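You operate a simulated robot arm through the tools that you are given. There is no shell and no other tool.

Carry out the task below with a simulated robot arm. There is one attempt and no reset: what you move stays moved.

## Task
Soak the one-dot and two-dot tubes and sort them by bubbles.
Fine: one that bubbles goes to the scrap tray, a sound one to the done tray.

The check looks at the end state, three seconds after you hand in, the way a careful person would. Anything else that was tipped, shoved, dropped, spilled or broken makes it a failure.

## Robot
A 6-joint arm with a two-finger gripper, fixed in place. Base frame: the origin is at the foot of the arm, x ahead of it, y to its left, z up; the work surface is at about z = 0.74. Readings come in m, degrees, newtons and seconds.
Its first joint turns from -166.0 to 166.0 degrees. Payload 2.45 kg.
The tool frame sits at the grasp point between the pads (the TCP): z along the fingers, y along the line on which they close. The tips reach 0.02 m beyond it. The gripper opens to 0.14 m. The gripper's body begins 0.168 m behind the TCP.
Orientation is that of the tool frame in the base frame, as [roll, pitch, yaw] about the fixed x, y, z axes, in that order (R = Rz(yaw) Ry(pitch) Rx(roll)). With the fingers straight down and closing along the base's y, the tool's x points along the base's -x, its y along +y and its z along -z.

## Interface
- The arm moves only by the tool drive_tool. Its arguments are lists of equal length, an entry for each row: "offset": the shift along the tool's x, y, z in units of 50 mm (1.0 is 50 mm), a list of three; "angular": the turn, a rotation vector about the tool's x, y, z in units of 6 degrees (1.0 is 6 degrees), a list of three; "jaw": the opening in per cent of the stroke, from 0 (shut) to 100 (fully open). In form: {"offset": [[x, y, z], ...], "angular": [[wx, wy, wz], ...], "jaw": [jaw, ...]}. A call has 1 to 20 rows; each row shifts and turns the commanded pose from where the row before left it, along the tool's axes as they then stand. A call with a number of a shift or a turn outside -1 to 1 is refused whole. Rows are played at 5 a second. More than 0.05 m and 8.6 degrees between two rows, or a gripper value outside its range, and nothing of the call is played. Where a pose cannot be reached the arm comes as near as it can. A force on the tool above 40 N (or 10 N above the force at the start of the call, whichever is more), or a blocked arm, ends the call early, and 0.2 s more pass. Each finger travels about 0.045 m/s and halts on what it meets, pressing with about 27 N; the grip force reading is that of the motor and also rises with nothing between the fingers. The clock runs only during rows and for 0.2 s after the last one: add rows that do not move to give the fingers time. The reply holds the time, the measured pose of the TCP, the force on the tool along the base axes, the opening and the grip force, in the units named above and with some noise, with the torque about the TCP (base axes, N m) and any sound that the robot's microphone picked up.
- Cameras (640 x 400 px; columns grow to the right, rows downward): "scene" is fixed at [0.2218, -0.6519, 1.5548]; the picture's right is [0.60, -0.80, 0.00], its down [-0.45, -0.34, -0.82] and it looks along [0.66, 0.50, -0.57] (base axes); focal length 358 px, centre (320, 200). "wrist" rides on the gripper at [0.078, 0.011, -0.209] in the tool frame; the picture's right is [-0.14, 0.99, 0.00], its down [-0.92, -0.13, -0.37] and it looks along [-0.37, -0.05, 0.93] (tool axes); focal length 280 px, centre (320, 200). There is no depth. A picture from a camera that has moved, and an enlarged one, comes with that camera's place and axes in the base frame and with its lens.
- capture(camera): a new picture of that camera. It takes no simulated time.
- close_up(camera, box): a new picture of the part [left, top, right, bottom] of that camera's present view, enlarged. It takes no simulated time.
- finish_job(): hands the job in; it is judged then, once.

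Places have to be worked out from the pictures, the camera data and where the tool is seen. Open the gripper and draw the arm clear of the work before you hand the job in, unless the task says otherwise.

The tools are called after "Emit:" by a JSON object that holds its "op" and its "data". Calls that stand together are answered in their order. drive_tool: Moves the arm, as the interface text tells. Its arguments: {"type":"object","properties":{"offset":{"type":"array"},"angular":{"type":"array"},"jaw":{"type":"array"}},"required":["offset","angular","jaw"]} The other tools are called the same way: capture (camera) takes a picture; close_up (camera, box) takes an enlarged picture of a part of a camera's view; finish_job () hands the job in.

At the start:

```text
time_s: 0.0
eef_pos: [0.7469, -0.0144, 1.038]
tool_rot: [-180.0, 0.1, 180.0]
wrist_force: [-0.3, 0.3, 0.5]
moment: [-0.03, -0.01, -0.01]
opening: 0.1399
grip_force: 0.1
```

scene: 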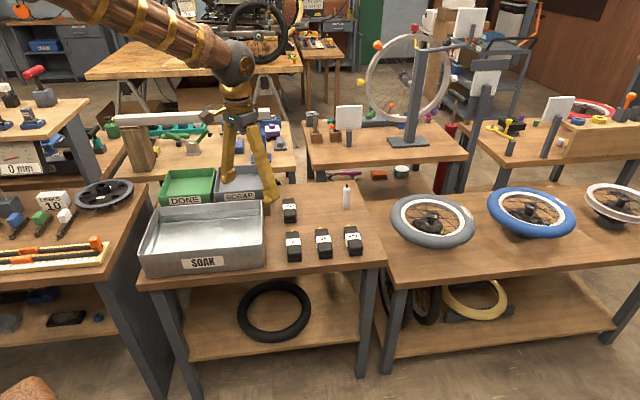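
wrist: 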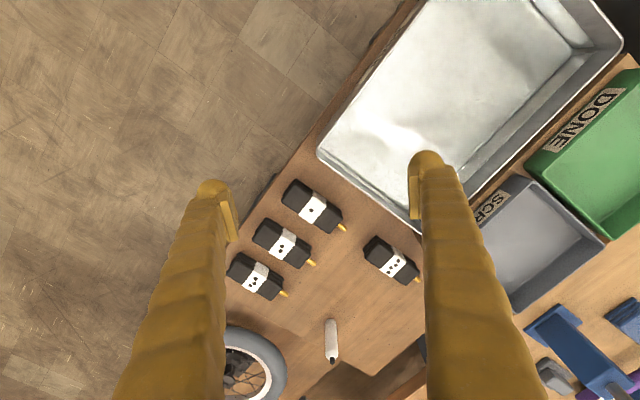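

I'll first look closer at the tubes, the soak tray and the bins before I move anything.

Emit:
{"op": "close_up", "data": {"camera": "scene", "box": [130, 150, 390, 300]}}

Emit:
{"op": "close_up", "data": {"camera": "wrist", "box": [210, 150, 450, 310]}}

```text
2.46 times, centred on (260, 225) of scene
camera zoom: at [0.2218, -0.6519, 1.5548], right [0.6, -0.8, 0.0], down [-0.45, -0.34, -0.82], along [0.66, 0.5, -0.57], focal length 882 px, centre (468, 138)
```

zoom: 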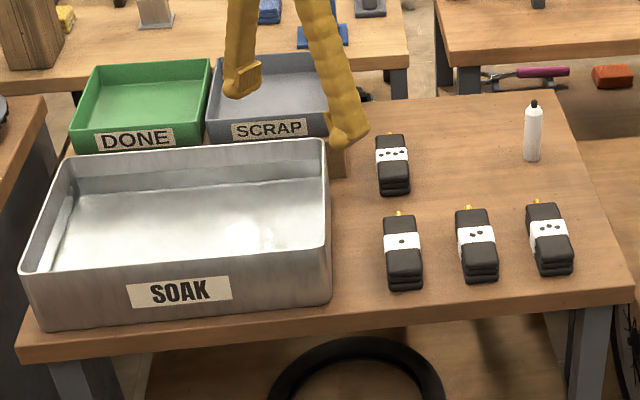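

```text
2.50 times, centred on (330, 230) of wrist
camera zoom: at [0.6697, -0.0024, 1.2461], right [0.14, 0.99, 0.0], down [0.92, -0.13, 0.37], along [0.37, -0.05, -0.93], focal length 701 px, centre (295, 125)
```

zoom: 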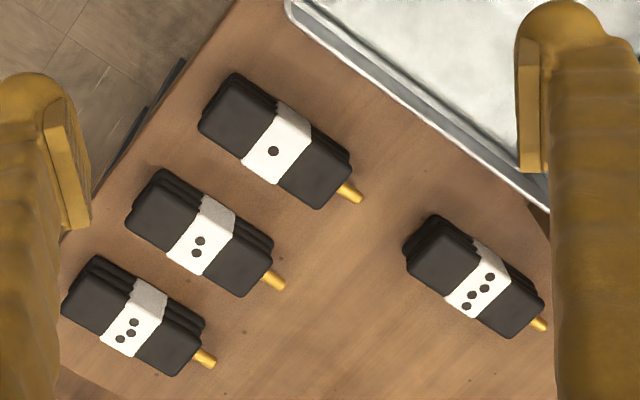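

The tubes are folded bundles about 0.11 x 0.045 m with valves pointing along the bench depth. I'll zoom in further on the soak tray, the bins and each row of tubes for accurate corner positions.

Emit:
{"op": "close_up", "data": {"camera": "scene", "box": [135, 190, 275, 280]}}

Emit:
{"op": "close_up", "data": {"camera": "scene", "box": [270, 180, 370, 270]}}

Emit:
{"op": "close_up", "data": {"camera": "scene", "box": [150, 150, 290, 220]}}

Emit:
{"op": "close_up", "data": {"camera": "wrist", "box": [310, 0, 640, 220]}}

```text
4.44 times, centred on (205, 235) of scene
camera zoom: at [0.2218, -0.6519, 1.5548], right [0.6, -0.8, 0.0], down [-0.45, -0.34, -0.82], along [0.66, 0.5, -0.57], focal length 1593 px, centre (831, 44)
```

zoom: 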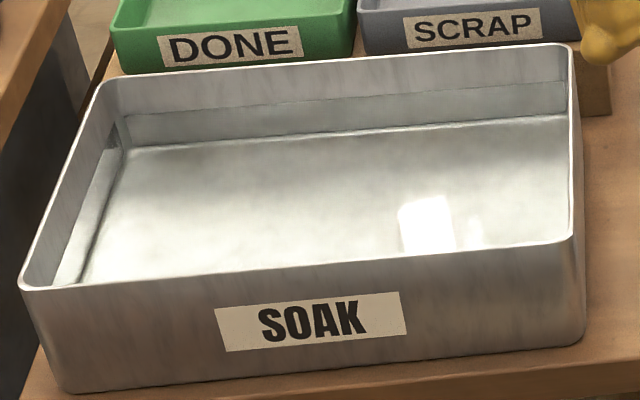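

```text
4.44 times, centred on (320, 225) of scene
camera zoom: at [0.2218, -0.6519, 1.5548], right [0.6, -0.8, 0.0], down [-0.45, -0.34, -0.82], along [0.66, 0.5, -0.57], focal length 1593 px, centre (320, 89)
```

zoom: 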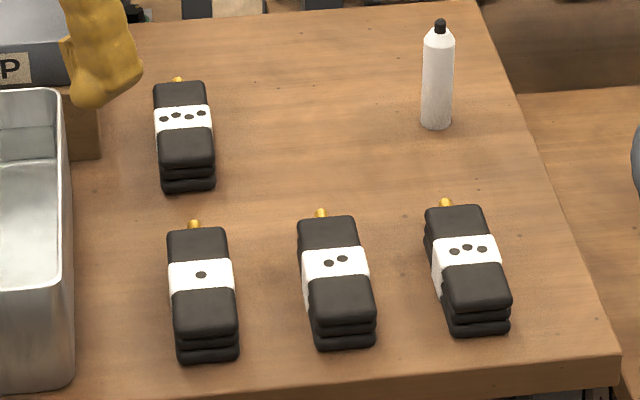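

```text
4.57 times, centred on (220, 185) of scene
camera zoom: at [0.2218, -0.6519, 1.5548], right [0.6, -0.8, 0.0], down [-0.45, -0.34, -0.82], along [0.66, 0.5, -0.57], focal length 1638 px, centre (777, 269)
```

zoom: 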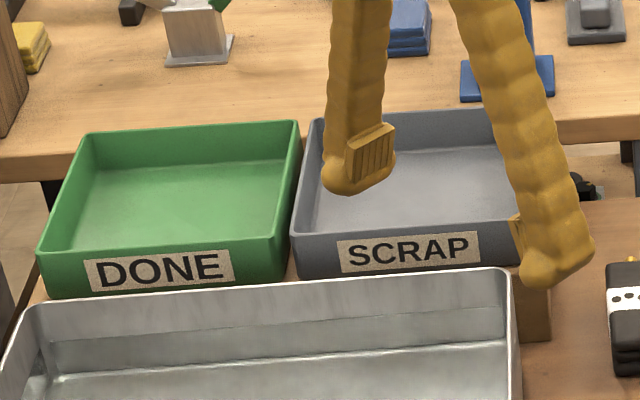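

```text
1.82 times, centred on (475, 110) of wrist
camera zoom: at [0.6697, -0.0024, 1.2461], right [0.14, 0.99, 0.0], down [0.92, -0.13, 0.37], along [0.37, -0.05, -0.93], focal length 510 px, centre (38, 364)
```

zoom: 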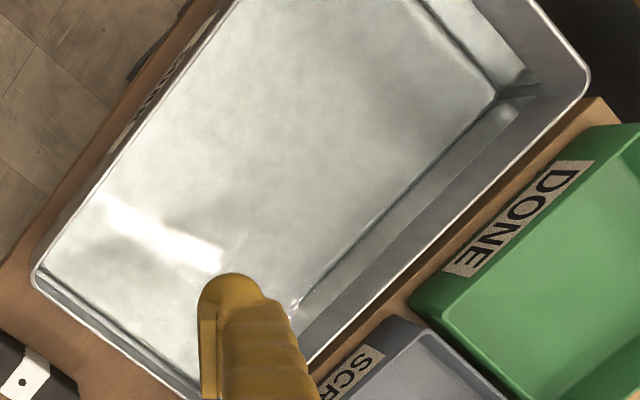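

From both cameras I triangulate the following:

| Item | Position (base frame) |
|---|---|
| One-dot tube | about (0.872, -0.046), top at z≈0.775 |
| Two-dot tube | about (0.947, -0.117) |
| Soak tray rim | z≈0.83, centre about (0.717, 0.19) |
| DONE bin | centre about (0.81, 0.39), rim z≈0.875 |
| SCRAP bin | centre about (0.94, 0.26) |

The bench is turned about 45°. I move above the one-dot tube at z≈0.95, yaw the tool 45°, and narrow the jaws.

Emit:
{"op": "drive_tool", "data": {"offset": [[-0.5, -0.1264, 0.36], [-0.5, -0.1264, 0.36], [-0.5, -0.1264, 0.36], [-0.5, -0.1264, 0.36], [-0.5, -0.1264, 0.36], [0, 0, 0], [0, 0, 0], [0, 0, 0], [0, 0, 0], [0, 0, 0], [0, 0, 0], [0, 0, 0], [0, 0, 0], [0, 0, 0], [0, 0, 0]], "angular": [[0, 0, 0], [0, 0, 0], [0, 0, 0], [0, 0, 0], [0, 0, 0], [0, 0, -0.9375], [0, 0, -0.9375], [0, 0, -0.9375], [0, 0, -0.9375], [0, 0, -0.9375], [0, 0, -0.9375], [0, 0, -0.9375], [0, 0, -0.9375], [0, 0, 0], [0, 0, 0]], "jaw": [100, 100, 100, 100, 100, 54, 54, 54, 54, 54, 54, 54, 54, 54, 54]}}

```text
time_s: 3.2
eef_pos: [0.8733, -0.045, 0.947]
tool_rot: [-179.9, 0.0, -135.0]
wrist_force: [0.1, -0.5, -0.2]
moment: [-0.01, -0.03, 0.01]
opening: 0.0755
grip_force: 0.1
```

The pose is as commanded: yaw -135° and opening 0.0755. I'll take wrist and scene pictures to check alignment with the one-dot tube.

Emit:
{"op": "capture", "data": {"camera": "wrist"}}

Emit:
{"op": "capture", "data": {"camera": "scene"}}

```text
taken
camera wrist: at [0.8102, -0.0919, 1.1561], right [-0.6, 0.8, 0.0], down [0.74, 0.56, 0.37], along [0.29, 0.22, -0.93], focal length 280 px, centre (320, 200)
```

wrist: 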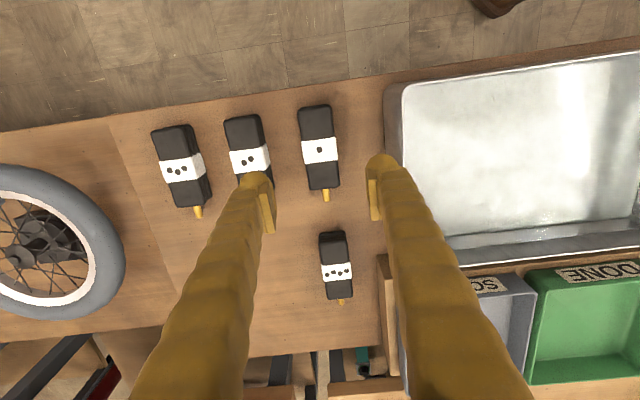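

```text
taken
```

scene: 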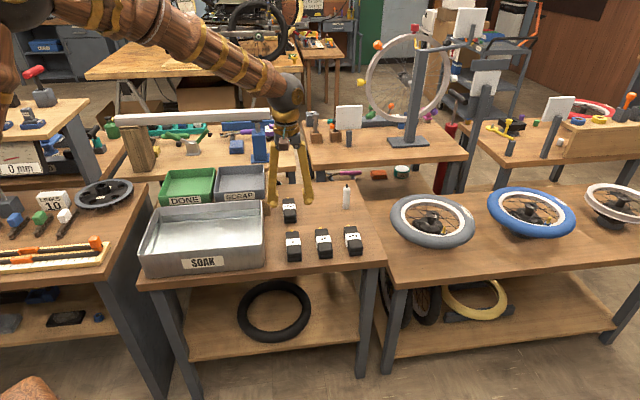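

I'll take an enlarged view of the tubes under the gripper to refine position and angle.

Emit:
{"op": "close_up", "data": {"camera": "wrist", "box": [220, 90, 400, 215]}}

Emit:
{"op": "close_up", "data": {"camera": "wrist", "box": [370, 40, 640, 210]}}

Emit:
{"op": "close_up", "data": {"camera": "wrist", "box": [370, 200, 640, 400]}}

Emit:
{"op": "close_up", "data": {"camera": "scene", "box": [145, 155, 295, 250]}}

```text
3.20 times, centred on (310, 152) of wrist
camera zoom: at [0.8102, -0.0919, 1.1561], right [-0.6, 0.8, 0.0], down [0.74, 0.56, 0.37], along [0.29, 0.22, -0.93], focal length 897 px, centre (352, 352)
```

zoom: 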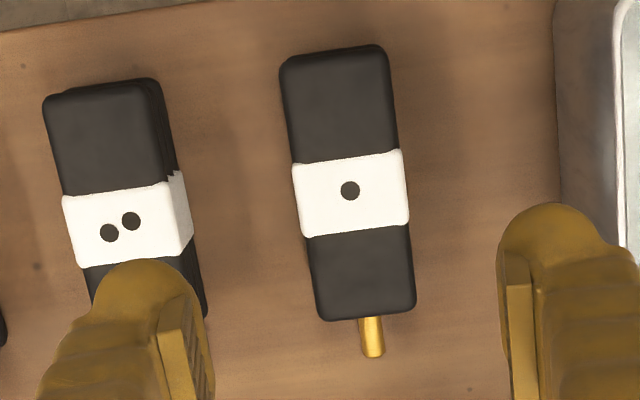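

```text
2.35 times, centred on (505, 125) of wrist
camera zoom: at [0.8102, -0.0919, 1.1561], right [-0.6, 0.8, 0.0], down [0.74, 0.56, 0.37], along [0.29, 0.22, -0.93], focal length 660 px, centre (-115, 376)
```

zoom: 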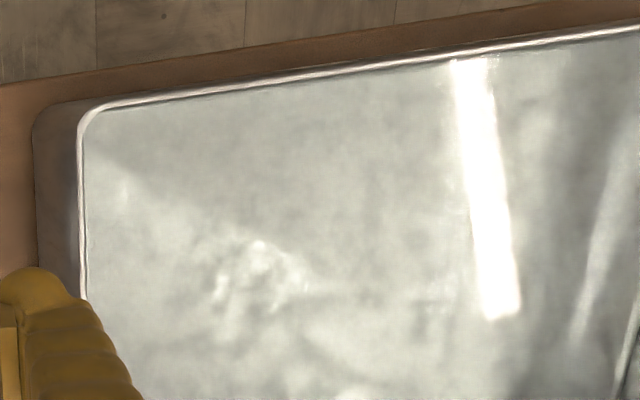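

```text
2.00 times, centred on (505, 300) of wrist
camera zoom: at [0.8102, -0.0919, 1.1561], right [-0.6, 0.8, 0.0], down [0.74, 0.56, 0.37], along [0.29, 0.22, -0.93], focal length 561 px, centre (-50, 0)
```

zoom: 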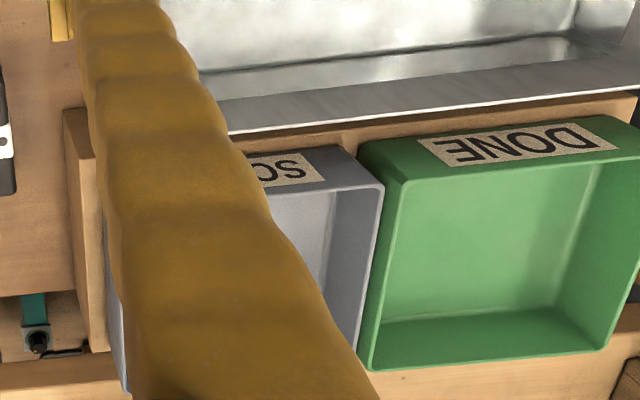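

```text
4.21 times, centred on (220, 202) of scene
camera zoom: at [0.2218, -0.6519, 1.5548], right [0.6, -0.8, 0.0], down [-0.45, -0.34, -0.82], along [0.66, 0.5, -0.57], focal length 1509 px, centre (741, 190)
```

zoom: 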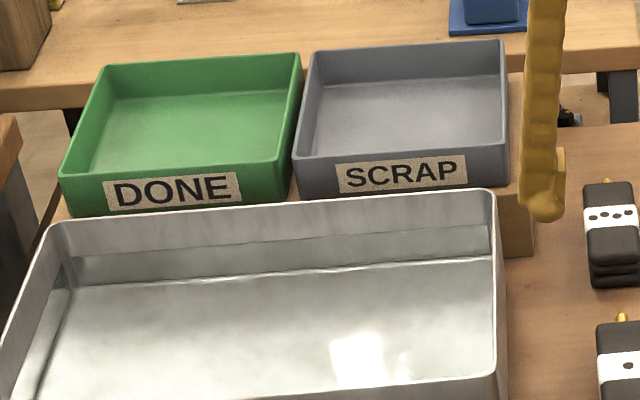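

At the refined estimate, the one-dot tube's axis is at 45°, its centre is about (0.8725, -0.0455) and its width is about 0.043. The tool is already centred over it, so I descend straight to z≈0.766.

Emit:
{"op": "drive_tool", "data": {"offset": [[0, 0, 0.7], [0, 0, 0.7], [0, 0, 0.7], [0, 0, 0.6], [0, 0, 0.5], [0, 0, 0.42], [0, 0, 0]], "angular": [[0, 0, 0], [0, 0, 0], [0, 0, 0], [0, 0, 0], [0, 0, 0], [0, 0, 0], [0, 0, 0]], "jaw": [54, 54, 54, 54, 54, 54, 54]}}

```text
time_s: 4.8
eef_pos: [0.873, -0.0475, 0.7681]
tool_rot: [180.0, 0.0, -135.0]
wrist_force: [-0.8, 0.3, -0.5]
moment: [-0.02, 0.01, 0.01]
opening: 0.0756
grip_force: 0.0
```

I reached z≈0.768 with no contact. I'll check in the wrist view that the tube sits between the pads before closing.

Emit:
{"op": "capture", "data": {"camera": "wrist"}}

Emit:
{"op": "close_up", "data": {"camera": "scene", "box": [250, 180, 370, 270]}}

```text
taken
camera wrist: at [0.8102, -0.0933, 0.9761], right [-0.6, 0.8, 0.0], down [0.74, 0.56, 0.37], along [0.29, 0.22, -0.93], focal length 280 px, centre (320, 200)
```

wrist: 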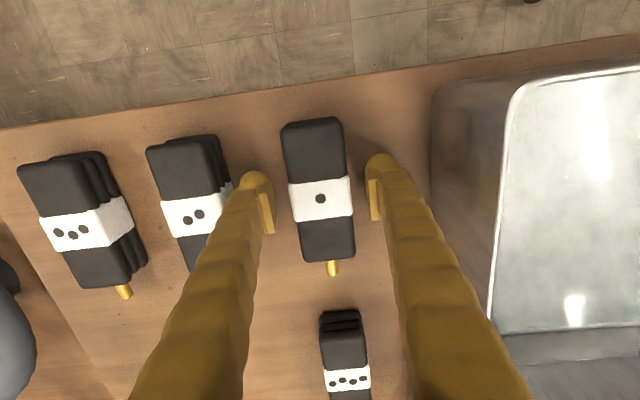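

```text
4.44 times, centred on (310, 225) of scene
camera zoom: at [0.2218, -0.6519, 1.5548], right [0.6, -0.8, 0.0], down [-0.45, -0.34, -0.82], along [0.66, 0.5, -0.57], focal length 1593 px, centre (364, 89)
```

zoom: 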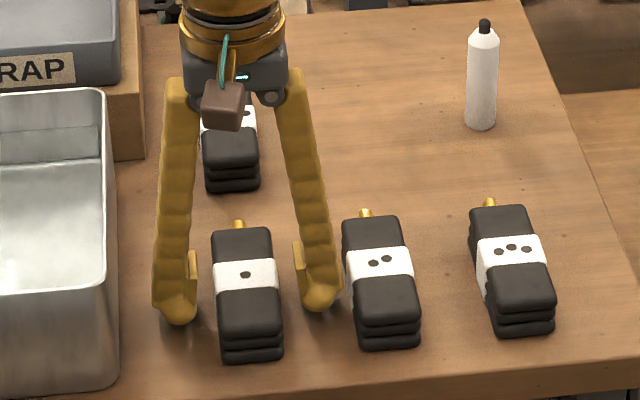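

The tube is centred between the pads with clearance to the two-dot tube. I go down 3 mm more and close.

Emit:
{"op": "drive_tool", "data": {"offset": [[0, 0, 0.07], [0, 0, 0], [0, 0, 0], [0, 0, 0], [0, 0, 0], [0, 0, 0], [0, 0, 0], [0, 0, 0]], "angular": [[0, 0, 0], [0, 0, 0], [0, 0, 0], [0, 0, 0], [0, 0, 0], [0, 0, 0], [0, 0, 0], [0, 0, 0]], "jaw": [54, 40, 30, 20, 10, 0, 0, 0]}}

```text
time_s: 6.6
eef_pos: [0.8741, -0.046, 0.7647]
tool_rot: [-180.0, 0.0, -135.0]
wrist_force: [-0.3, 0.3, 0.8]
moment: [0.03, 0.01, 0.04]
opening: 0.046
grip_force: 26.8
```

Gripped at 0.046 m opening with 26.8 N. I lift straight up to z≈0.95 and check the tube is held.

Emit:
{"op": "drive_tool", "data": {"offset": [[0, 0, -0.3], [0, 0, -0.5], [0, 0, -0.6], [0, 0, -0.7], [0, 0, -0.7], [0, 0, -0.6], [0, 0, -0.3], [0, 0, 0]], "angular": [[0, 0, 0], [0, 0, 0], [0, 0, 0], [0, 0, 0], [0, 0, 0], [0, 0, 0], [0, 0, 0], [0, 0, 0]], "jaw": [0, 0, 0, 0, 0, 0, 0, 0]}}

Emit:
{"op": "close_up", "data": {"camera": "scene", "box": [210, 140, 370, 270]}}

Emit:
{"op": "capture", "data": {"camera": "wrist"}}

```text
time_s: 8.4
eef_pos: [0.8726, -0.0455, 0.9481]
tool_rot: [-179.9, -0.1, -135.1]
wrist_force: [-0.6, -0.4, -1.9]
moment: [-0.01, 0.02, -0.02]
opening: 0.0459
grip_force: 27.0
```

```text
3.08 times, centred on (290, 205) of scene
camera zoom: at [0.2218, -0.6519, 1.5548], right [0.6, -0.8, 0.0], down [-0.45, -0.34, -0.82], along [0.66, 0.5, -0.57], focal length 1103 px, centre (412, 185)
```

zoom: 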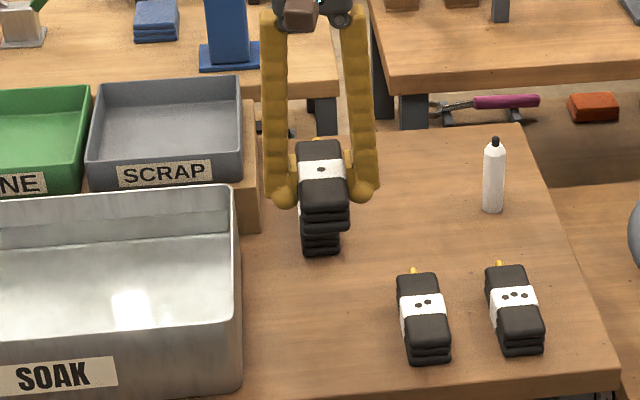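

```text
taken
camera wrist: at [0.8096, -0.0921, 1.1561], right [-0.6, 0.8, 0.0], down [0.74, 0.56, 0.37], along [0.29, 0.22, -0.93], focal length 280 px, centre (320, 200)
```

wrist: 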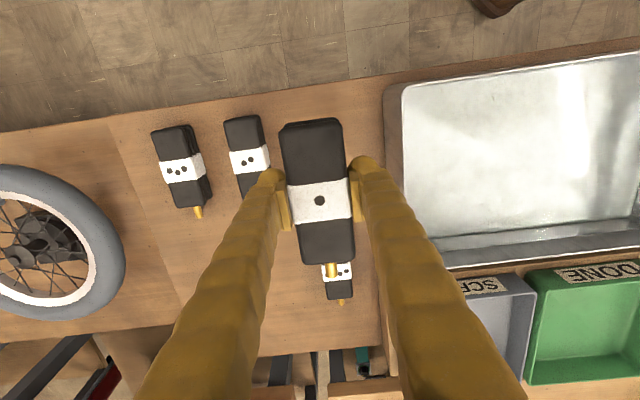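

The tube is held level, with a weight of about 2 N. I carry it at this height over the centre of the soak tray, about (0.72, 0.185).

Emit:
{"op": "drive_tool", "data": {"offset": [[-0.06, 0.35, 0], [-0.136, 0.7, 0], [-0.178, 0.88, 0], [-0.178, 0.88, 0], [-0.178, 0.88, 0], [-0.178, 0.88, 0], [-0.12, 0.6, 0], [-0.06, 0.27, 0], [0, 0, 0], [0, 0, 0]], "angular": [[0, 0, 0], [0, 0, 0], [0, 0, 0], [0, 0, 0], [0, 0, 0], [0, 0, 0], [0, 0, 0], [0, 0, 0], [0, 0, 0], [0, 0, 0]], "jaw": [0, 0, 0, 0, 0, 0, 0, 0, 0, 0]}}

Emit:
{"op": "capture", "data": {"camera": "wrist"}}

Emit:
{"op": "close_up", "data": {"camera": "scene", "box": [120, 140, 310, 290]}}

```text
time_s: 10.6
eef_pos: [0.7168, 0.1864, 0.9478]
tool_rot: [180.0, 0.0, -135.0]
wrist_force: [-0.3, 1.0, -1.1]
moment: [-0.02, -0.01, 0.0]
opening: 0.0459
grip_force: 26.9
```

```text
taken
camera wrist: at [0.6549, 0.1392, 1.1569], right [-0.6, 0.8, 0.0], down [0.74, 0.56, 0.37], along [0.29, 0.22, -0.93], focal length 280 px, centre (320, 200)
```

wrist: 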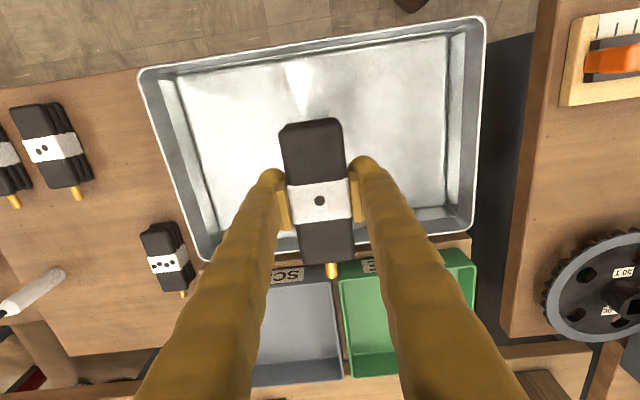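

```text
2.67 times, centred on (215, 215) of scene
camera zoom: at [0.2218, -0.6519, 1.5548], right [0.6, -0.8, 0.0], down [-0.45, -0.34, -0.82], along [0.66, 0.5, -0.57], focal length 956 px, centre (600, 160)
```

zoom: 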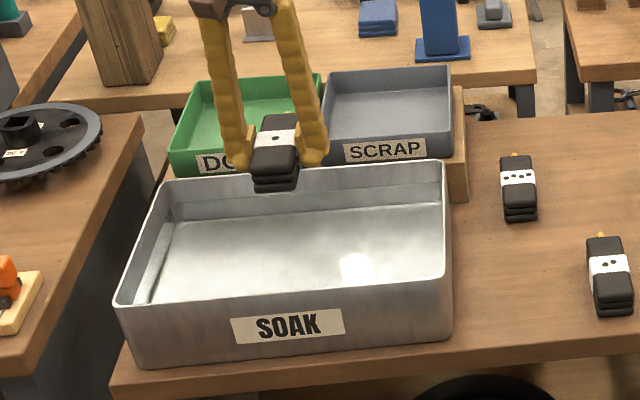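

The tube is over the tray centre with clearance all round. I lower it gently to TCP z≈0.79 (tube about 0.765-0.80) and check for water contact and bubbles.

Emit:
{"op": "drive_tool", "data": {"offset": [[0, 0, 0.3], [0, 0, 0.5], [0, 0, 0.5], [0, 0, 0.5], [0, 0, 0.4], [0, 0, 0.3], [0, 0, 0.3], [0, 0, 0.2], [0, 0, 0.16], [0, 0, 0]], "angular": [[0, 0, 0], [0, 0, 0], [0, 0, 0], [0, 0, 0], [0, 0, 0], [0, 0, 0], [0, 0, 0], [0, 0, 0], [0, 0, 0], [0, 0, 0]], "jaw": [0, 0, 0, 0, 0, 0, 0, 0, 0, 0]}}

Emit:
{"op": "capture", "data": {"camera": "wrist"}}

Emit:
{"op": "close_up", "data": {"camera": "scene", "box": [140, 180, 280, 280]}}

```text
time_s: 12.8
eef_pos: [0.719, 0.1855, 0.7899]
tool_rot: [-180.0, 0.0, -135.0]
wrist_force: [-0.7, 0.0, -1.0]
moment: [-0.01, 0.02, 0.0]
opening: 0.046
grip_force: 27.5
```

```text
taken
camera wrist: at [0.6563, 0.1381, 0.9981], right [-0.6, 0.8, 0.0], down [0.74, 0.56, 0.37], along [0.29, 0.22, -0.93], focal length 280 px, centre (320, 200)
```

wrist: 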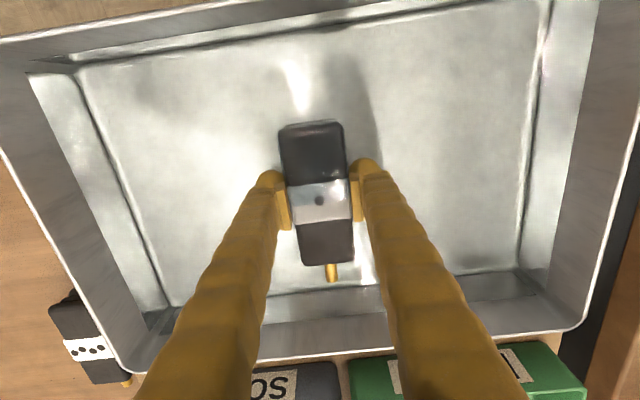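

```text
4.00 times, centred on (210, 230) of scene
camera zoom: at [0.2218, -0.6519, 1.5548], right [0.6, -0.8, 0.0], down [-0.45, -0.34, -0.82], along [0.66, 0.5, -0.57], focal length 1434 px, centre (760, 80)
```

zoom: 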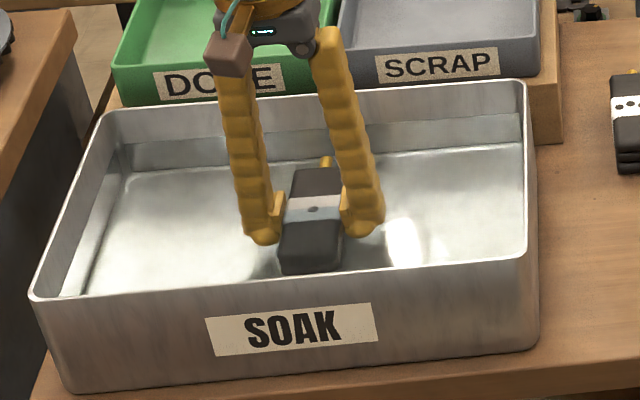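

The tube is just under the surface, tinted by water with a reflection on its top. I lower it another 10 mm to be well under, then hold and watch.

Emit:
{"op": "drive_tool", "data": {"offset": [[0, 0, 0.1], [0, 0, 0.1], [0, 0, 0], [0, 0, 0], [0, 0, 0], [0, 0, 0]], "angular": [[0, 0, 0], [0, 0, 0], [0, 0, 0], [0, 0, 0], [0, 0, 0], [0, 0, 0]], "jaw": [0, 0, 0, 0, 0, 0]}}

Emit:
{"op": "capture", "data": {"camera": "wrist"}}

Emit:
{"op": "close_up", "data": {"camera": "wrist", "box": [240, 80, 420, 300]}}

Emit:
{"op": "close_up", "data": {"camera": "scene", "box": [170, 205, 250, 260]}}

```text
time_s: 14.2
eef_pos: [0.7193, 0.1849, 0.7799]
tool_rot: [-179.9, 0.0, -135.0]
wrist_force: [0.1, -0.3, -1.5]
moment: [0.0, -0.01, 0.0]
opening: 0.0461
grip_force: 27.4
```

```text
taken
camera wrist: at [0.6562, 0.1384, 0.9884], right [-0.6, 0.8, 0.0], down [0.74, 0.56, 0.37], along [0.29, 0.22, -0.93], focal length 280 px, centre (320, 200)
```

wrist: 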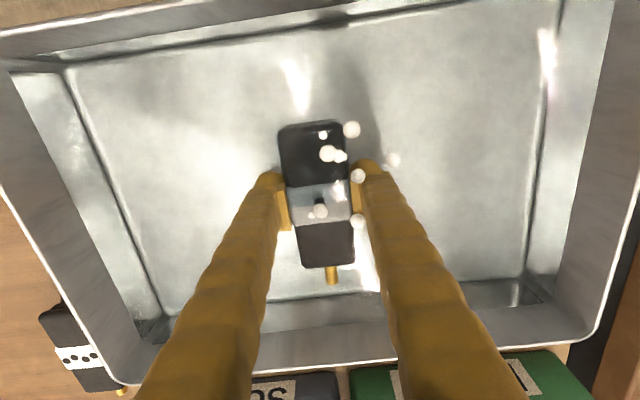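

```text
1.82 times, centred on (330, 190) of wrist
camera zoom: at [0.6562, 0.1384, 0.9884], right [-0.6, 0.8, 0.0], down [0.74, 0.56, 0.37], along [0.29, 0.22, -0.93], focal length 510 px, centre (302, 218)
```

zoom: 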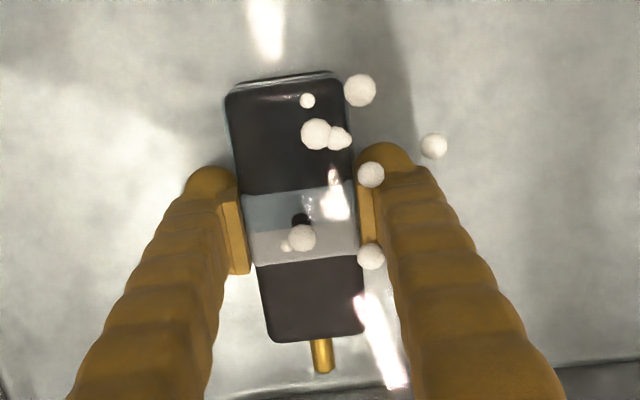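

```text
7.27 times, centred on (210, 232) of scene
camera zoom: at [0.2218, -0.6519, 1.5548], right [0.6, -0.8, 0.0], down [-0.45, -0.34, -0.82], along [0.66, 0.5, -0.57], focal length 2607 px, centre (1120, -36)
```

zoom: 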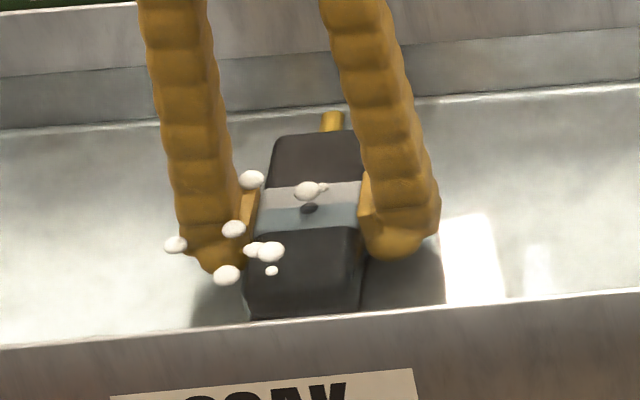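

Bubbles are rising around the one-dot tube. I hold it a few more seconds to be sure it is a steady leak and not just trapped air.

Emit:
{"op": "drive_tool", "data": {"offset": [[0, 0, 0], [0, 0, 0], [0, 0, 0], [0, 0, 0], [0, 0, 0], [0, 0, 0], [0, 0, 0], [0, 0, 0], [0, 0, 0], [0, 0, 0], [0, 0, 0], [0, 0, 0], [0, 0, 0], [0, 0, 0], [0, 0, 0]], "angular": [[0, 0, 0], [0, 0, 0], [0, 0, 0], [0, 0, 0], [0, 0, 0], [0, 0, 0], [0, 0, 0], [0, 0, 0], [0, 0, 0], [0, 0, 0], [0, 0, 0], [0, 0, 0], [0, 0, 0], [0, 0, 0], [0, 0, 0]], "jaw": [0, 0, 0, 0, 0, 0, 0, 0, 0, 0, 0, 0, 0, 0, 0]}}

Emit:
{"op": "close_up", "data": {"camera": "wrist", "box": [240, 80, 420, 300]}}

Emit:
{"op": "close_up", "data": {"camera": "scene", "box": [170, 205, 250, 260]}}

```text
time_s: 17.4
eef_pos: [0.7201, 0.1855, 0.7805]
tool_rot: [-179.9, -0.1, -135.0]
wrist_force: [-0.1, -0.2, -1.3]
moment: [-0.02, 0.02, -0.02]
opening: 0.0461
grip_force: 27.1
```

```text
1.82 times, centred on (330, 190) of wrist
camera zoom: at [0.6561, 0.1384, 0.9884], right [-0.6, 0.8, 0.0], down [0.74, 0.56, 0.37], along [0.29, 0.22, -0.93], focal length 510 px, centre (302, 218)
```

zoom: 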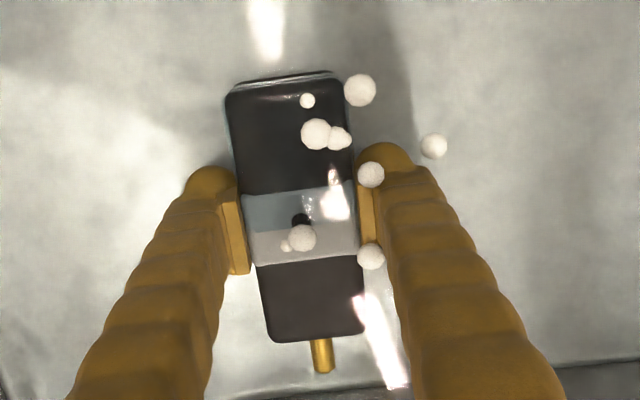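

```text
7.27 times, centred on (210, 232) of scene
camera zoom: at [0.2218, -0.6519, 1.5548], right [0.6, -0.8, 0.0], down [-0.45, -0.34, -0.82], along [0.66, 0.5, -0.57], focal length 2607 px, centre (1120, -36)
```

zoom: 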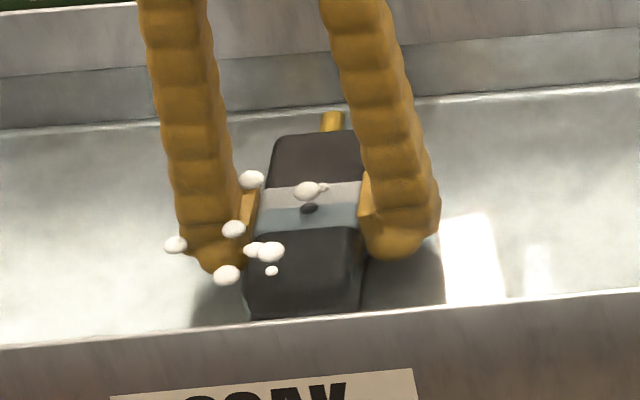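

The bubble stream persists after 4 s, so the one-dot tube leaks and goes to SCRAP. I lift it straight out of the water to z≈0.95 and look at the bins.

Emit:
{"op": "drive_tool", "data": {"offset": [[0, 0, -0.2], [0, 0, -0.3], [0, 0, -0.4], [0, 0, -0.5], [0, 0, -0.5], [0, 0, -0.5], [0, 0, -0.5], [0, 0, -0.4], [0, 0, -0.2], [0, 0, 0]], "angular": [[0, 0, 0], [0, 0, 0], [0, 0, 0], [0, 0, 0], [0, 0, 0], [0, 0, 0], [0, 0, 0], [0, 0, 0], [0, 0, 0], [0, 0, 0]], "jaw": [0, 0, 0, 0, 0, 0, 0, 0, 0, 0]}}

Emit:
{"op": "capture", "data": {"camera": "wrist"}}

Emit:
{"op": "close_up", "data": {"camera": "scene", "box": [145, 145, 295, 240]}}

```text
time_s: 19.6
eef_pos: [0.7179, 0.1862, 0.9553]
tool_rot: [179.9, 0.0, -135.1]
wrist_force: [0.1, 0.3, -1.1]
moment: [0.0, -0.05, 0.0]
opening: 0.0459
grip_force: 26.9
```

```text
taken
camera wrist: at [0.6556, 0.1395, 1.1636], right [-0.6, 0.8, 0.0], down [0.74, 0.56, 0.37], along [0.29, 0.22, -0.93], focal length 280 px, centre (320, 200)
```

wrist: 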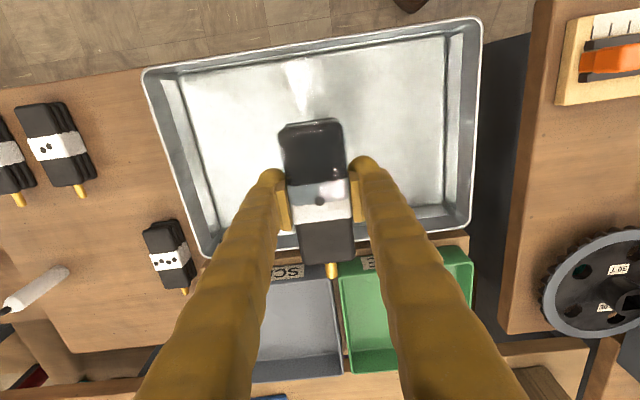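

```text
4.21 times, centred on (220, 192) of scene
camera zoom: at [0.2218, -0.6519, 1.5548], right [0.6, -0.8, 0.0], down [-0.45, -0.34, -0.82], along [0.66, 0.5, -0.57], focal length 1509 px, centre (741, 232)
```

zoom: 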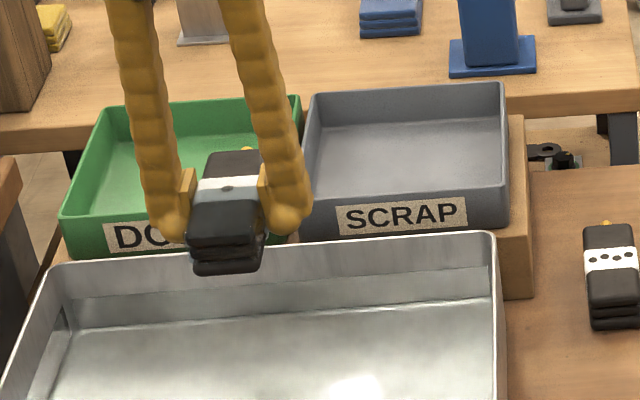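

The tube is clear of the water and the bin rims. I move at this height toward the near part of the SCRAP bin, about (0.935, 0.295), and check the reach.

Emit:
{"op": "drive_tool", "data": {"offset": [[-0.369, -0.122, 0], [-0.599, -0.199, 0], [-0.738, -0.244, 0], [-0.784, -0.26, 0], [-0.738, -0.244, 0], [-0.645, -0.214, 0], [-0.461, -0.153, 0], [-0.277, -0.092, 0], [0, 0, 0], [0, 0, 0]], "angular": [[0, 0, 0], [0, 0, 0], [0, 0, 0], [0, 0, 0], [0, 0, 0], [0, 0, 0], [0, 0, 0], [0, 0, 0], [0, 0, 0], [0, 0, 0]], "jaw": [0, 0, 0, 0, 0, 0, 0, 0, 0, 0]}}

Emit:
{"op": "capture", "data": {"camera": "wrist"}}

Emit:
{"op": "close_up", "data": {"camera": "scene", "box": [185, 130, 335, 230]}}

```text
time_s: 21.8
eef_pos: [0.935, 0.2939, 0.9551]
tool_rot: [-179.9, 0.0, -135.0]
wrist_force: [0.1, -0.5, -2.4]
moment: [0.0, -0.01, -0.02]
opening: 0.0461
grip_force: 27.4
```

```text
taken
camera wrist: at [0.8723, 0.2466, 1.1646], right [-0.6, 0.8, 0.0], down [0.74, 0.56, 0.37], along [0.29, 0.22, -0.93], focal length 280 px, centre (320, 200)
```

wrist: 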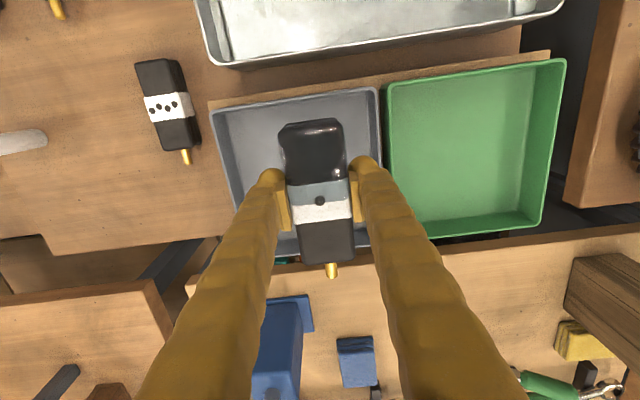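

```text
4.00 times, centred on (260, 180) of scene
camera zoom: at [0.2218, -0.6519, 1.5548], right [0.6, -0.8, 0.0], down [-0.45, -0.34, -0.82], along [0.66, 0.5, -0.57], focal length 1434 px, centre (560, 280)
```

zoom: 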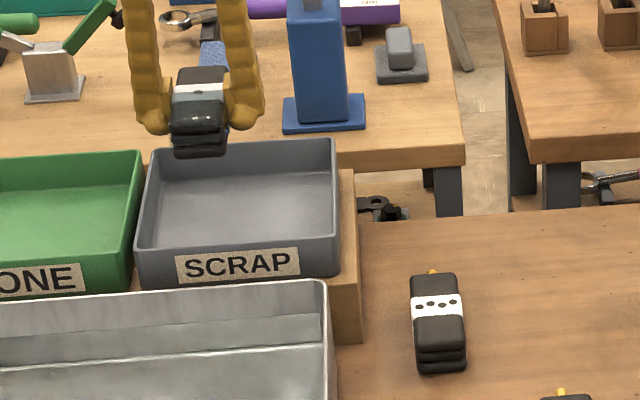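

The reach is fine, and the SCRAP rim triangulates to z≈0.85 with front corners at about (0.838, 0.291) and (0.957, 0.163). I shift 10 mm further back so the tube clears the front wall, then descend to TCP z≈0.86.

Emit:
{"op": "drive_tool", "data": {"offset": [[-0.2, 0, 0], [0, 0, 0.3], [0, 0, 0.5], [0, 0, 0.5], [0, 0, 0.4], [0, 0, 0.2], [0, 0, 0], [0, 0, 0]], "angular": [[0, 0, 0], [0, 0, 0], [0, 0, 0], [0, 0, 0], [0, 0, 0], [0, 0, 0], [0, 0, 0], [0, 0, 0]], "jaw": [0, 0, 0, 0, 0, 0, 0, 0]}}

Emit:
{"op": "capture", "data": {"camera": "wrist"}}

Emit:
{"op": "close_up", "data": {"camera": "scene", "box": [195, 140, 285, 210]}}

```text
time_s: 23.6
eef_pos: [0.9438, 0.3022, 0.8588]
tool_rot: [-180.0, 0.0, -135.0]
wrist_force: [-0.1, 0.0, -2.5]
moment: [0.0, 0.0, 0.0]
opening: 0.046
grip_force: 26.7
```

```text
taken
camera wrist: at [0.8798, 0.2551, 1.0686], right [-0.6, 0.8, 0.0], down [0.74, 0.56, 0.37], along [0.29, 0.22, -0.93], focal length 280 px, centre (320, 200)
```

wrist: 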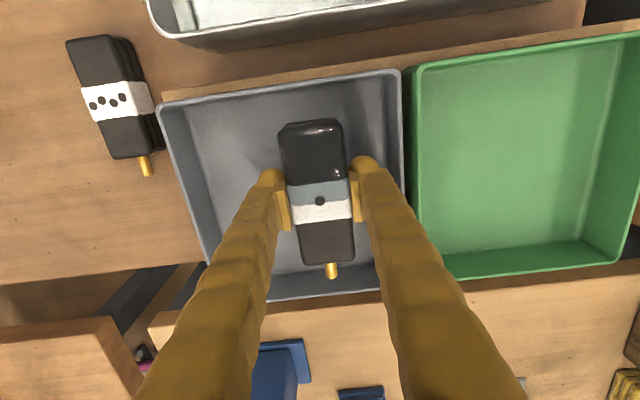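

```text
5.71 times, centred on (240, 175) of scene
camera zoom: at [0.2218, -0.6519, 1.5548], right [0.6, -0.8, 0.0], down [-0.45, -0.34, -0.82], along [0.66, 0.5, -0.57], focal length 2048 px, centre (777, 343)
```

zoom: 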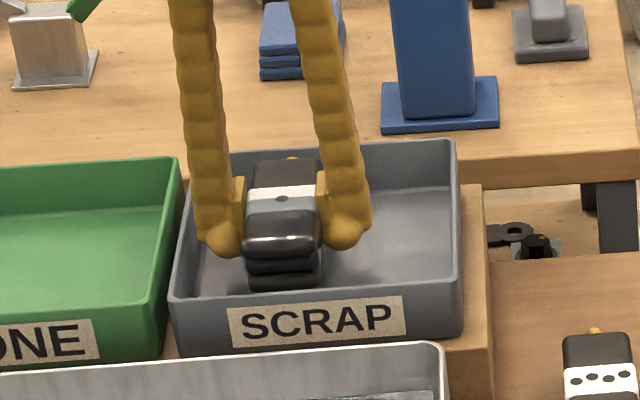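

The tube hangs inside SCRAP with good clearance on all sides. I lower in small steps, watching the force for floor contact.

Emit:
{"op": "drive_tool", "data": {"offset": [[0, 0, 0.1], [0, 0, 0.1], [0, 0, 0], [0, 0, 0]], "angular": [[0, 0, 0], [0, 0, 0], [0, 0, 0], [0, 0, 0]], "jaw": [0, 0, 0, 0]}}

Emit:
{"op": "close_up", "data": {"camera": "scene", "box": [195, 140, 285, 210]}}

```text
time_s: 24.6
eef_pos: [0.9423, 0.301, 0.851]
tool_rot: [180.0, 0.1, -135.1]
wrist_force: [-0.1, 0.4, -1.8]
moment: [-0.01, 0.01, 0.04]
opening: 0.046
grip_force: 26.8
```

```text
5.71 times, centred on (240, 175) of scene
camera zoom: at [0.2218, -0.6519, 1.5548], right [0.6, -0.8, 0.0], down [-0.45, -0.34, -0.82], along [0.66, 0.5, -0.57], focal length 2048 px, centre (777, 343)
```

zoom: 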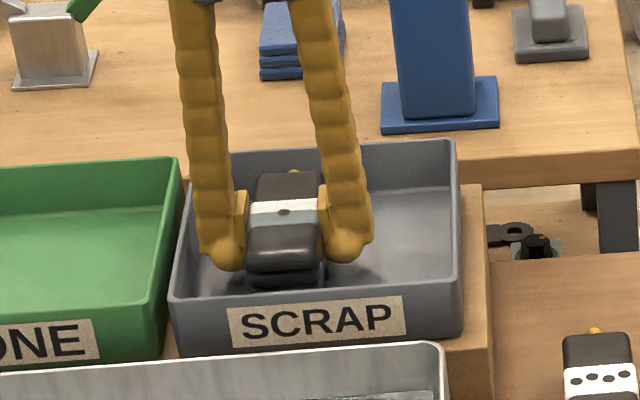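

No contact yet (force still about -1.8 N). I continue down 8 mm in small steps.

Emit:
{"op": "drive_tool", "data": {"offset": [[0, 0, 0.06], [0, 0, 0.05], [0, 0, 0.05], [0, 0, 0], [0, 0, 0]], "angular": [[0, 0, 0], [0, 0, 0], [0, 0, 0], [0, 0, 0], [0, 0, 0]], "jaw": [0, 0, 0, 0, 0]}}

Emit:
{"op": "close_up", "data": {"camera": "scene", "box": [195, 140, 285, 210]}}

```text
time_s: 25.8
eef_pos: [0.9425, 0.3019, 0.8422]
tool_rot: [-180.0, -0.1, -135.0]
wrist_force: [1.0, -0.8, -1.0]
moment: [0.02, -0.02, -0.03]
opening: 0.0459
grip_force: 27.2
```

```text
5.71 times, centred on (240, 175) of scene
camera zoom: at [0.2218, -0.6519, 1.5548], right [0.6, -0.8, 0.0], down [-0.45, -0.34, -0.82], along [0.66, 0.5, -0.57], focal length 2048 px, centre (777, 343)
```

zoom: 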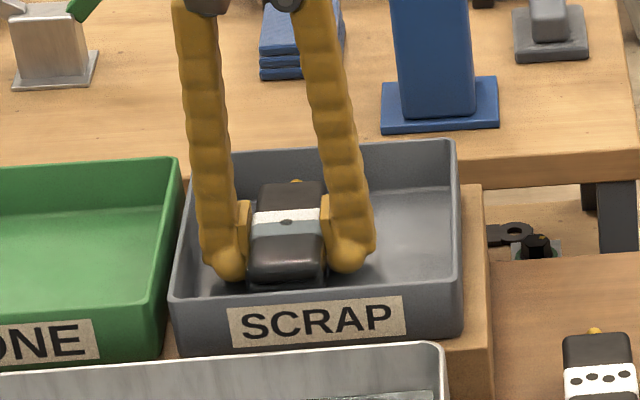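

Still no clear contact. I continue in 2.5-3 mm steps.

Emit:
{"op": "drive_tool", "data": {"offset": [[0, 0, 0.05], [0, 0, 0.05], [0, 0, 0], [0, 0, 0]], "angular": [[0, 0, 0], [0, 0, 0], [0, 0, 0], [0, 0, 0]], "jaw": [0, 0, 0, 0]}}

```text
time_s: 26.9
eef_pos: [0.9431, 0.3009, 0.8402]
tool_rot: [-179.9, 0.2, -135.1]
wrist_force: [-5.1, 0.6, 5.4]
moment: [0.14, -0.03, 0.07]
opening: 0.0459
grip_force: 26.2
stopped in row 4: the force on the tool passed its limit at 41 N (the readings are from after the stop); the commanded pose is now the measured one
```

Floor contact came at TCP z≈0.840, and the arm stopped with about 5 N residual. I check that the bin and tube look undisturbed before releasing.

Emit:
{"op": "close_up", "data": {"camera": "scene", "box": [195, 140, 285, 210]}}

Emit:
{"op": "capture", "data": {"camera": "wrist"}}

```text
5.71 times, centred on (240, 175) of scene
camera zoom: at [0.2218, -0.6519, 1.5548], right [0.6, -0.8, 0.0], down [-0.45, -0.34, -0.82], along [0.66, 0.5, -0.57], focal length 2048 px, centre (777, 343)
```

zoom: 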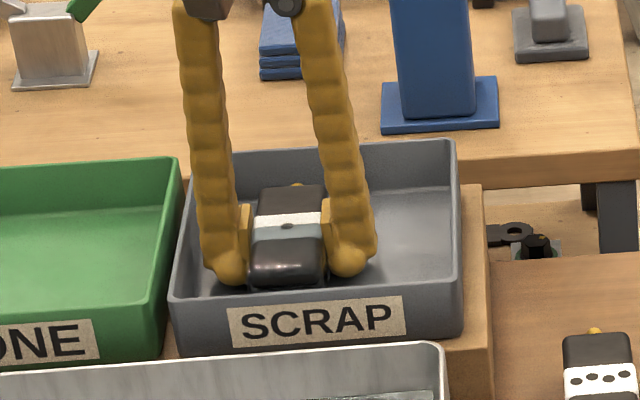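

```text
taken
camera wrist: at [0.8798, 0.2543, 1.0476], right [-0.6, 0.8, 0.0], down [0.74, 0.56, 0.37], along [0.3, 0.22, -0.93], focal length 280 px, centre (320, 200)
```

wrist: 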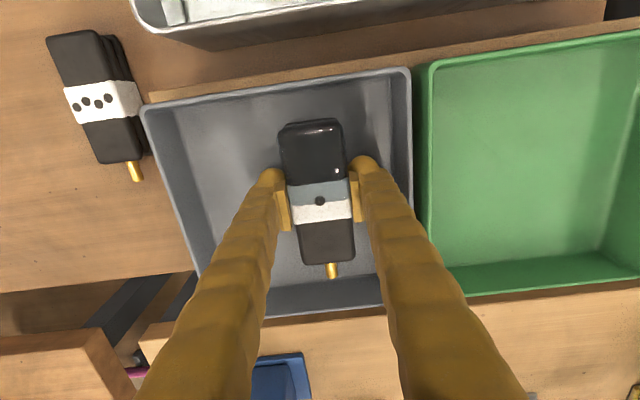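

All is in place and the tube rests flat in SCRAP. I open the jaws modestly to 0.064 m and then lift away.

Emit:
{"op": "drive_tool", "data": {"offset": [[0, 0, -0.02], [0, 0, 0], [0, 0, 0], [0, 0, 0], [0, 0, 0], [0, 0, -0.2], [0, 0, -0.4], [0, 0, -0.5], [0, 0, -0.5], [0, 0, -0.5], [0, 0, -0.3], [0, 0, 0]], "angular": [[0, 0, 0], [0, 0, 0], [0, 0, 0], [0, 0, 0], [0, 0, 0], [0, 0, 0], [0, 0, 0], [0, 0, 0], [0, 0, 0], [0, 0, 0], [0, 0, 0], [0, 0, 0]], "jaw": [33, 38, 42, 46, 46, 46, 46, 46, 46, 46, 46, 46]}}

Emit:
{"op": "capture", "data": {"camera": "wrist"}}

Emit:
{"op": "capture", "data": {"camera": "scene"}}

```text
time_s: 29.5
eef_pos: [0.9431, 0.3012, 0.9594]
tool_rot: [-179.9, 0.1, -135.0]
wrist_force: [-0.8, -0.6, -0.8]
moment: [0.02, 0.02, -0.02]
opening: 0.0643
grip_force: 0.0
```

```text
taken
camera wrist: at [0.8798, 0.2547, 1.1682], right [-0.6, 0.8, 0.0], down [0.74, 0.56, 0.37], along [0.3, 0.22, -0.93], focal length 280 px, centre (320, 200)
```

wrist: 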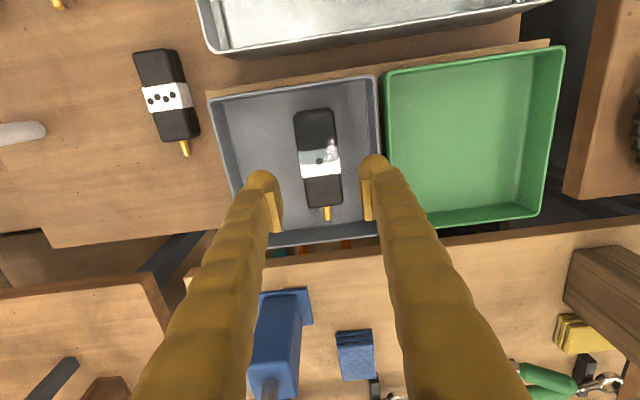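

```text
taken
```

scene: 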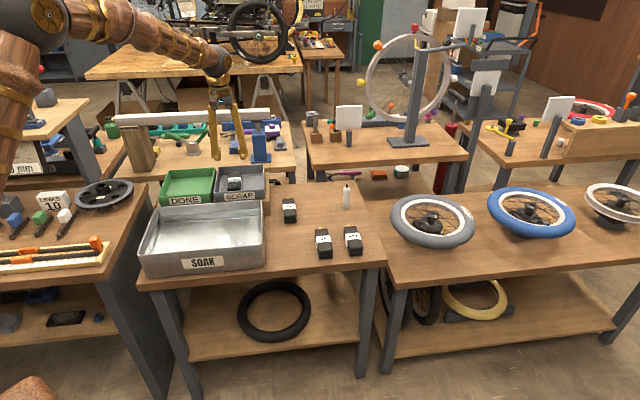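

The one-dot tube lies in SCRAP and everything else is unmoved. I now travel at z≈0.96 to above the two-dot tube, about (0.9455, -0.1175), with the jaws at 54%.

Emit:
{"op": "drive_tool", "data": {"offset": [[0.236, -0.238, 0], [0.413, -0.417, 0], [0.53, -0.537, 0], [0.589, -0.596, 0], [0.589, -0.596, 0], [0.589, -0.596, 0], [0.589, -0.596, 0], [0.589, -0.596, 0], [0.589, -0.596, 0], [0.472, -0.477, 0], [0.354, -0.358, 0], [0.236, -0.238, 0], [0.118, -0.119, 0], [0, 0, 0], [0, 0, 0]], "angular": [[0, 0, 0], [0, 0, 0], [0, 0, 0], [0, 0, 0], [0, 0, 0], [0, 0, 0], [0, 0, 0], [0, 0, 0], [0, 0, 0], [0, 0, 0], [0, 0, 0], [0, 0, 0], [0, 0, 0], [0, 0, 0], [0, 0, 0]], "jaw": [46, 46, 50, 54, 54, 54, 54, 54, 54, 54, 54, 54, 54, 54, 54]}}

Emit:
{"op": "capture", "data": {"camera": "wrist"}}

Emit:
{"op": "close_up", "data": {"camera": "wrist", "box": [220, 90, 400, 215]}}

```text
time_s: 32.7
eef_pos: [0.9452, -0.1175, 0.9595]
tool_rot: [-179.9, 0.0, -135.0]
wrist_force: [0.1, -1.3, 0.3]
moment: [0.0, -0.01, 0.01]
opening: 0.0755
grip_force: 0.1
```

```text
taken
camera wrist: at [0.8818, -0.1645, 1.1687], right [-0.6, 0.8, 0.0], down [0.74, 0.56, 0.37], along [0.3, 0.22, -0.93], focal length 280 px, centre (320, 200)
```

wrist: 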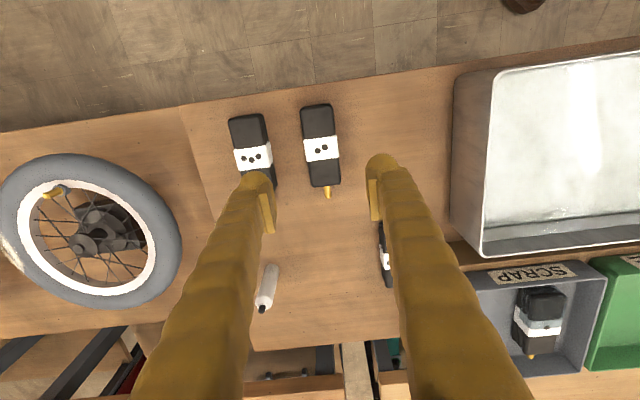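

```text
3.20 times, centred on (310, 152) of wrist
camera zoom: at [0.8818, -0.1645, 1.1687], right [-0.6, 0.8, 0.0], down [0.74, 0.56, 0.37], along [0.3, 0.22, -0.93], focal length 897 px, centre (352, 352)
```

zoom: 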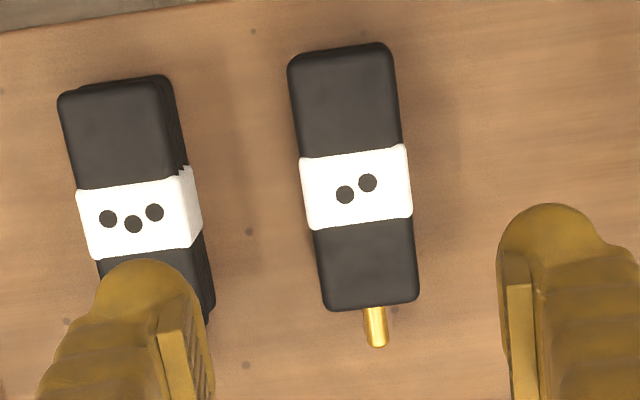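

The two-dot tube is centred within about 2 mm, so I apply that small correction and descend to z≈0.765. Clearance to the three-dot tube is fine at this opening.

Emit:
{"op": "drive_tool", "data": {"offset": [[0, 0.04, 0.7], [0, 0, 0.7], [0, 0, 0.7], [0, 0, 0.6], [0, 0, 0.5], [0, 0, 0.4], [0, 0, 0.27], [0, 0, 0]], "angular": [[0, 0, 0], [0, 0, 0], [0, 0, 0], [0, 0, 0], [0, 0, 0], [0, 0, 0], [0, 0, 0], [0, 0, 0]], "jaw": [54, 54, 54, 54, 54, 54, 54, 54]}}

Emit:
{"op": "capture", "data": {"camera": "wrist"}}

Emit:
{"op": "close_up", "data": {"camera": "scene", "box": [280, 180, 400, 270]}}

```text
time_s: 34.5
eef_pos: [0.9437, -0.1161, 0.766]
tool_rot: [-179.9, 0.0, -135.1]
wrist_force: [1.0, -0.7, -0.8]
moment: [-0.02, 0.05, 0.02]
opening: 0.0756
grip_force: 0.0
```

```text
taken
camera wrist: at [0.881, -0.1625, 0.9745], right [-0.6, 0.8, 0.0], down [0.74, 0.56, 0.37], along [0.3, 0.22, -0.93], focal length 280 px, centre (320, 200)
```

wrist: 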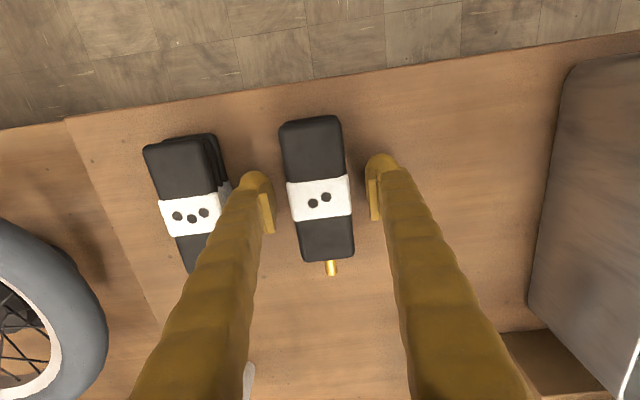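

```text
4.44 times, centred on (340, 225) of scene
camera zoom: at [0.2218, -0.6519, 1.5548], right [0.6, -0.8, 0.0], down [-0.45, -0.34, -0.82], along [0.66, 0.5, -0.57], focal length 1593 px, centre (231, 89)
```

zoom: 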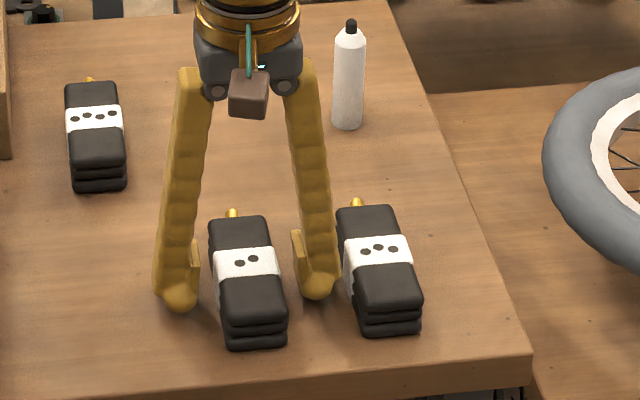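

The two-dot tube sits between the pads and the three-dot neighbour is clear. I close the jaws.

Emit:
{"op": "drive_tool", "data": {"offset": [[0, 0, 0.02], [0, 0, 0], [0, 0, 0], [0, 0, 0], [0, 0, 0], [0, 0, 0], [0, 0, 0], [0, 0, 0]], "angular": [[0, 0, 0], [0, 0, 0], [0, 0, 0], [0, 0, 0], [0, 0, 0], [0, 0, 0], [0, 0, 0], [0, 0, 0]], "jaw": [54, 40, 30, 20, 10, 0, 0, 0]}}

```text
time_s: 36.3
eef_pos: [0.9449, -0.1156, 0.7648]
tool_rot: [-179.9, 0.0, -135.0]
wrist_force: [0.6, 1.1, 1.0]
moment: [0.04, -0.03, 0.02]
opening: 0.0458
grip_force: 26.6
```

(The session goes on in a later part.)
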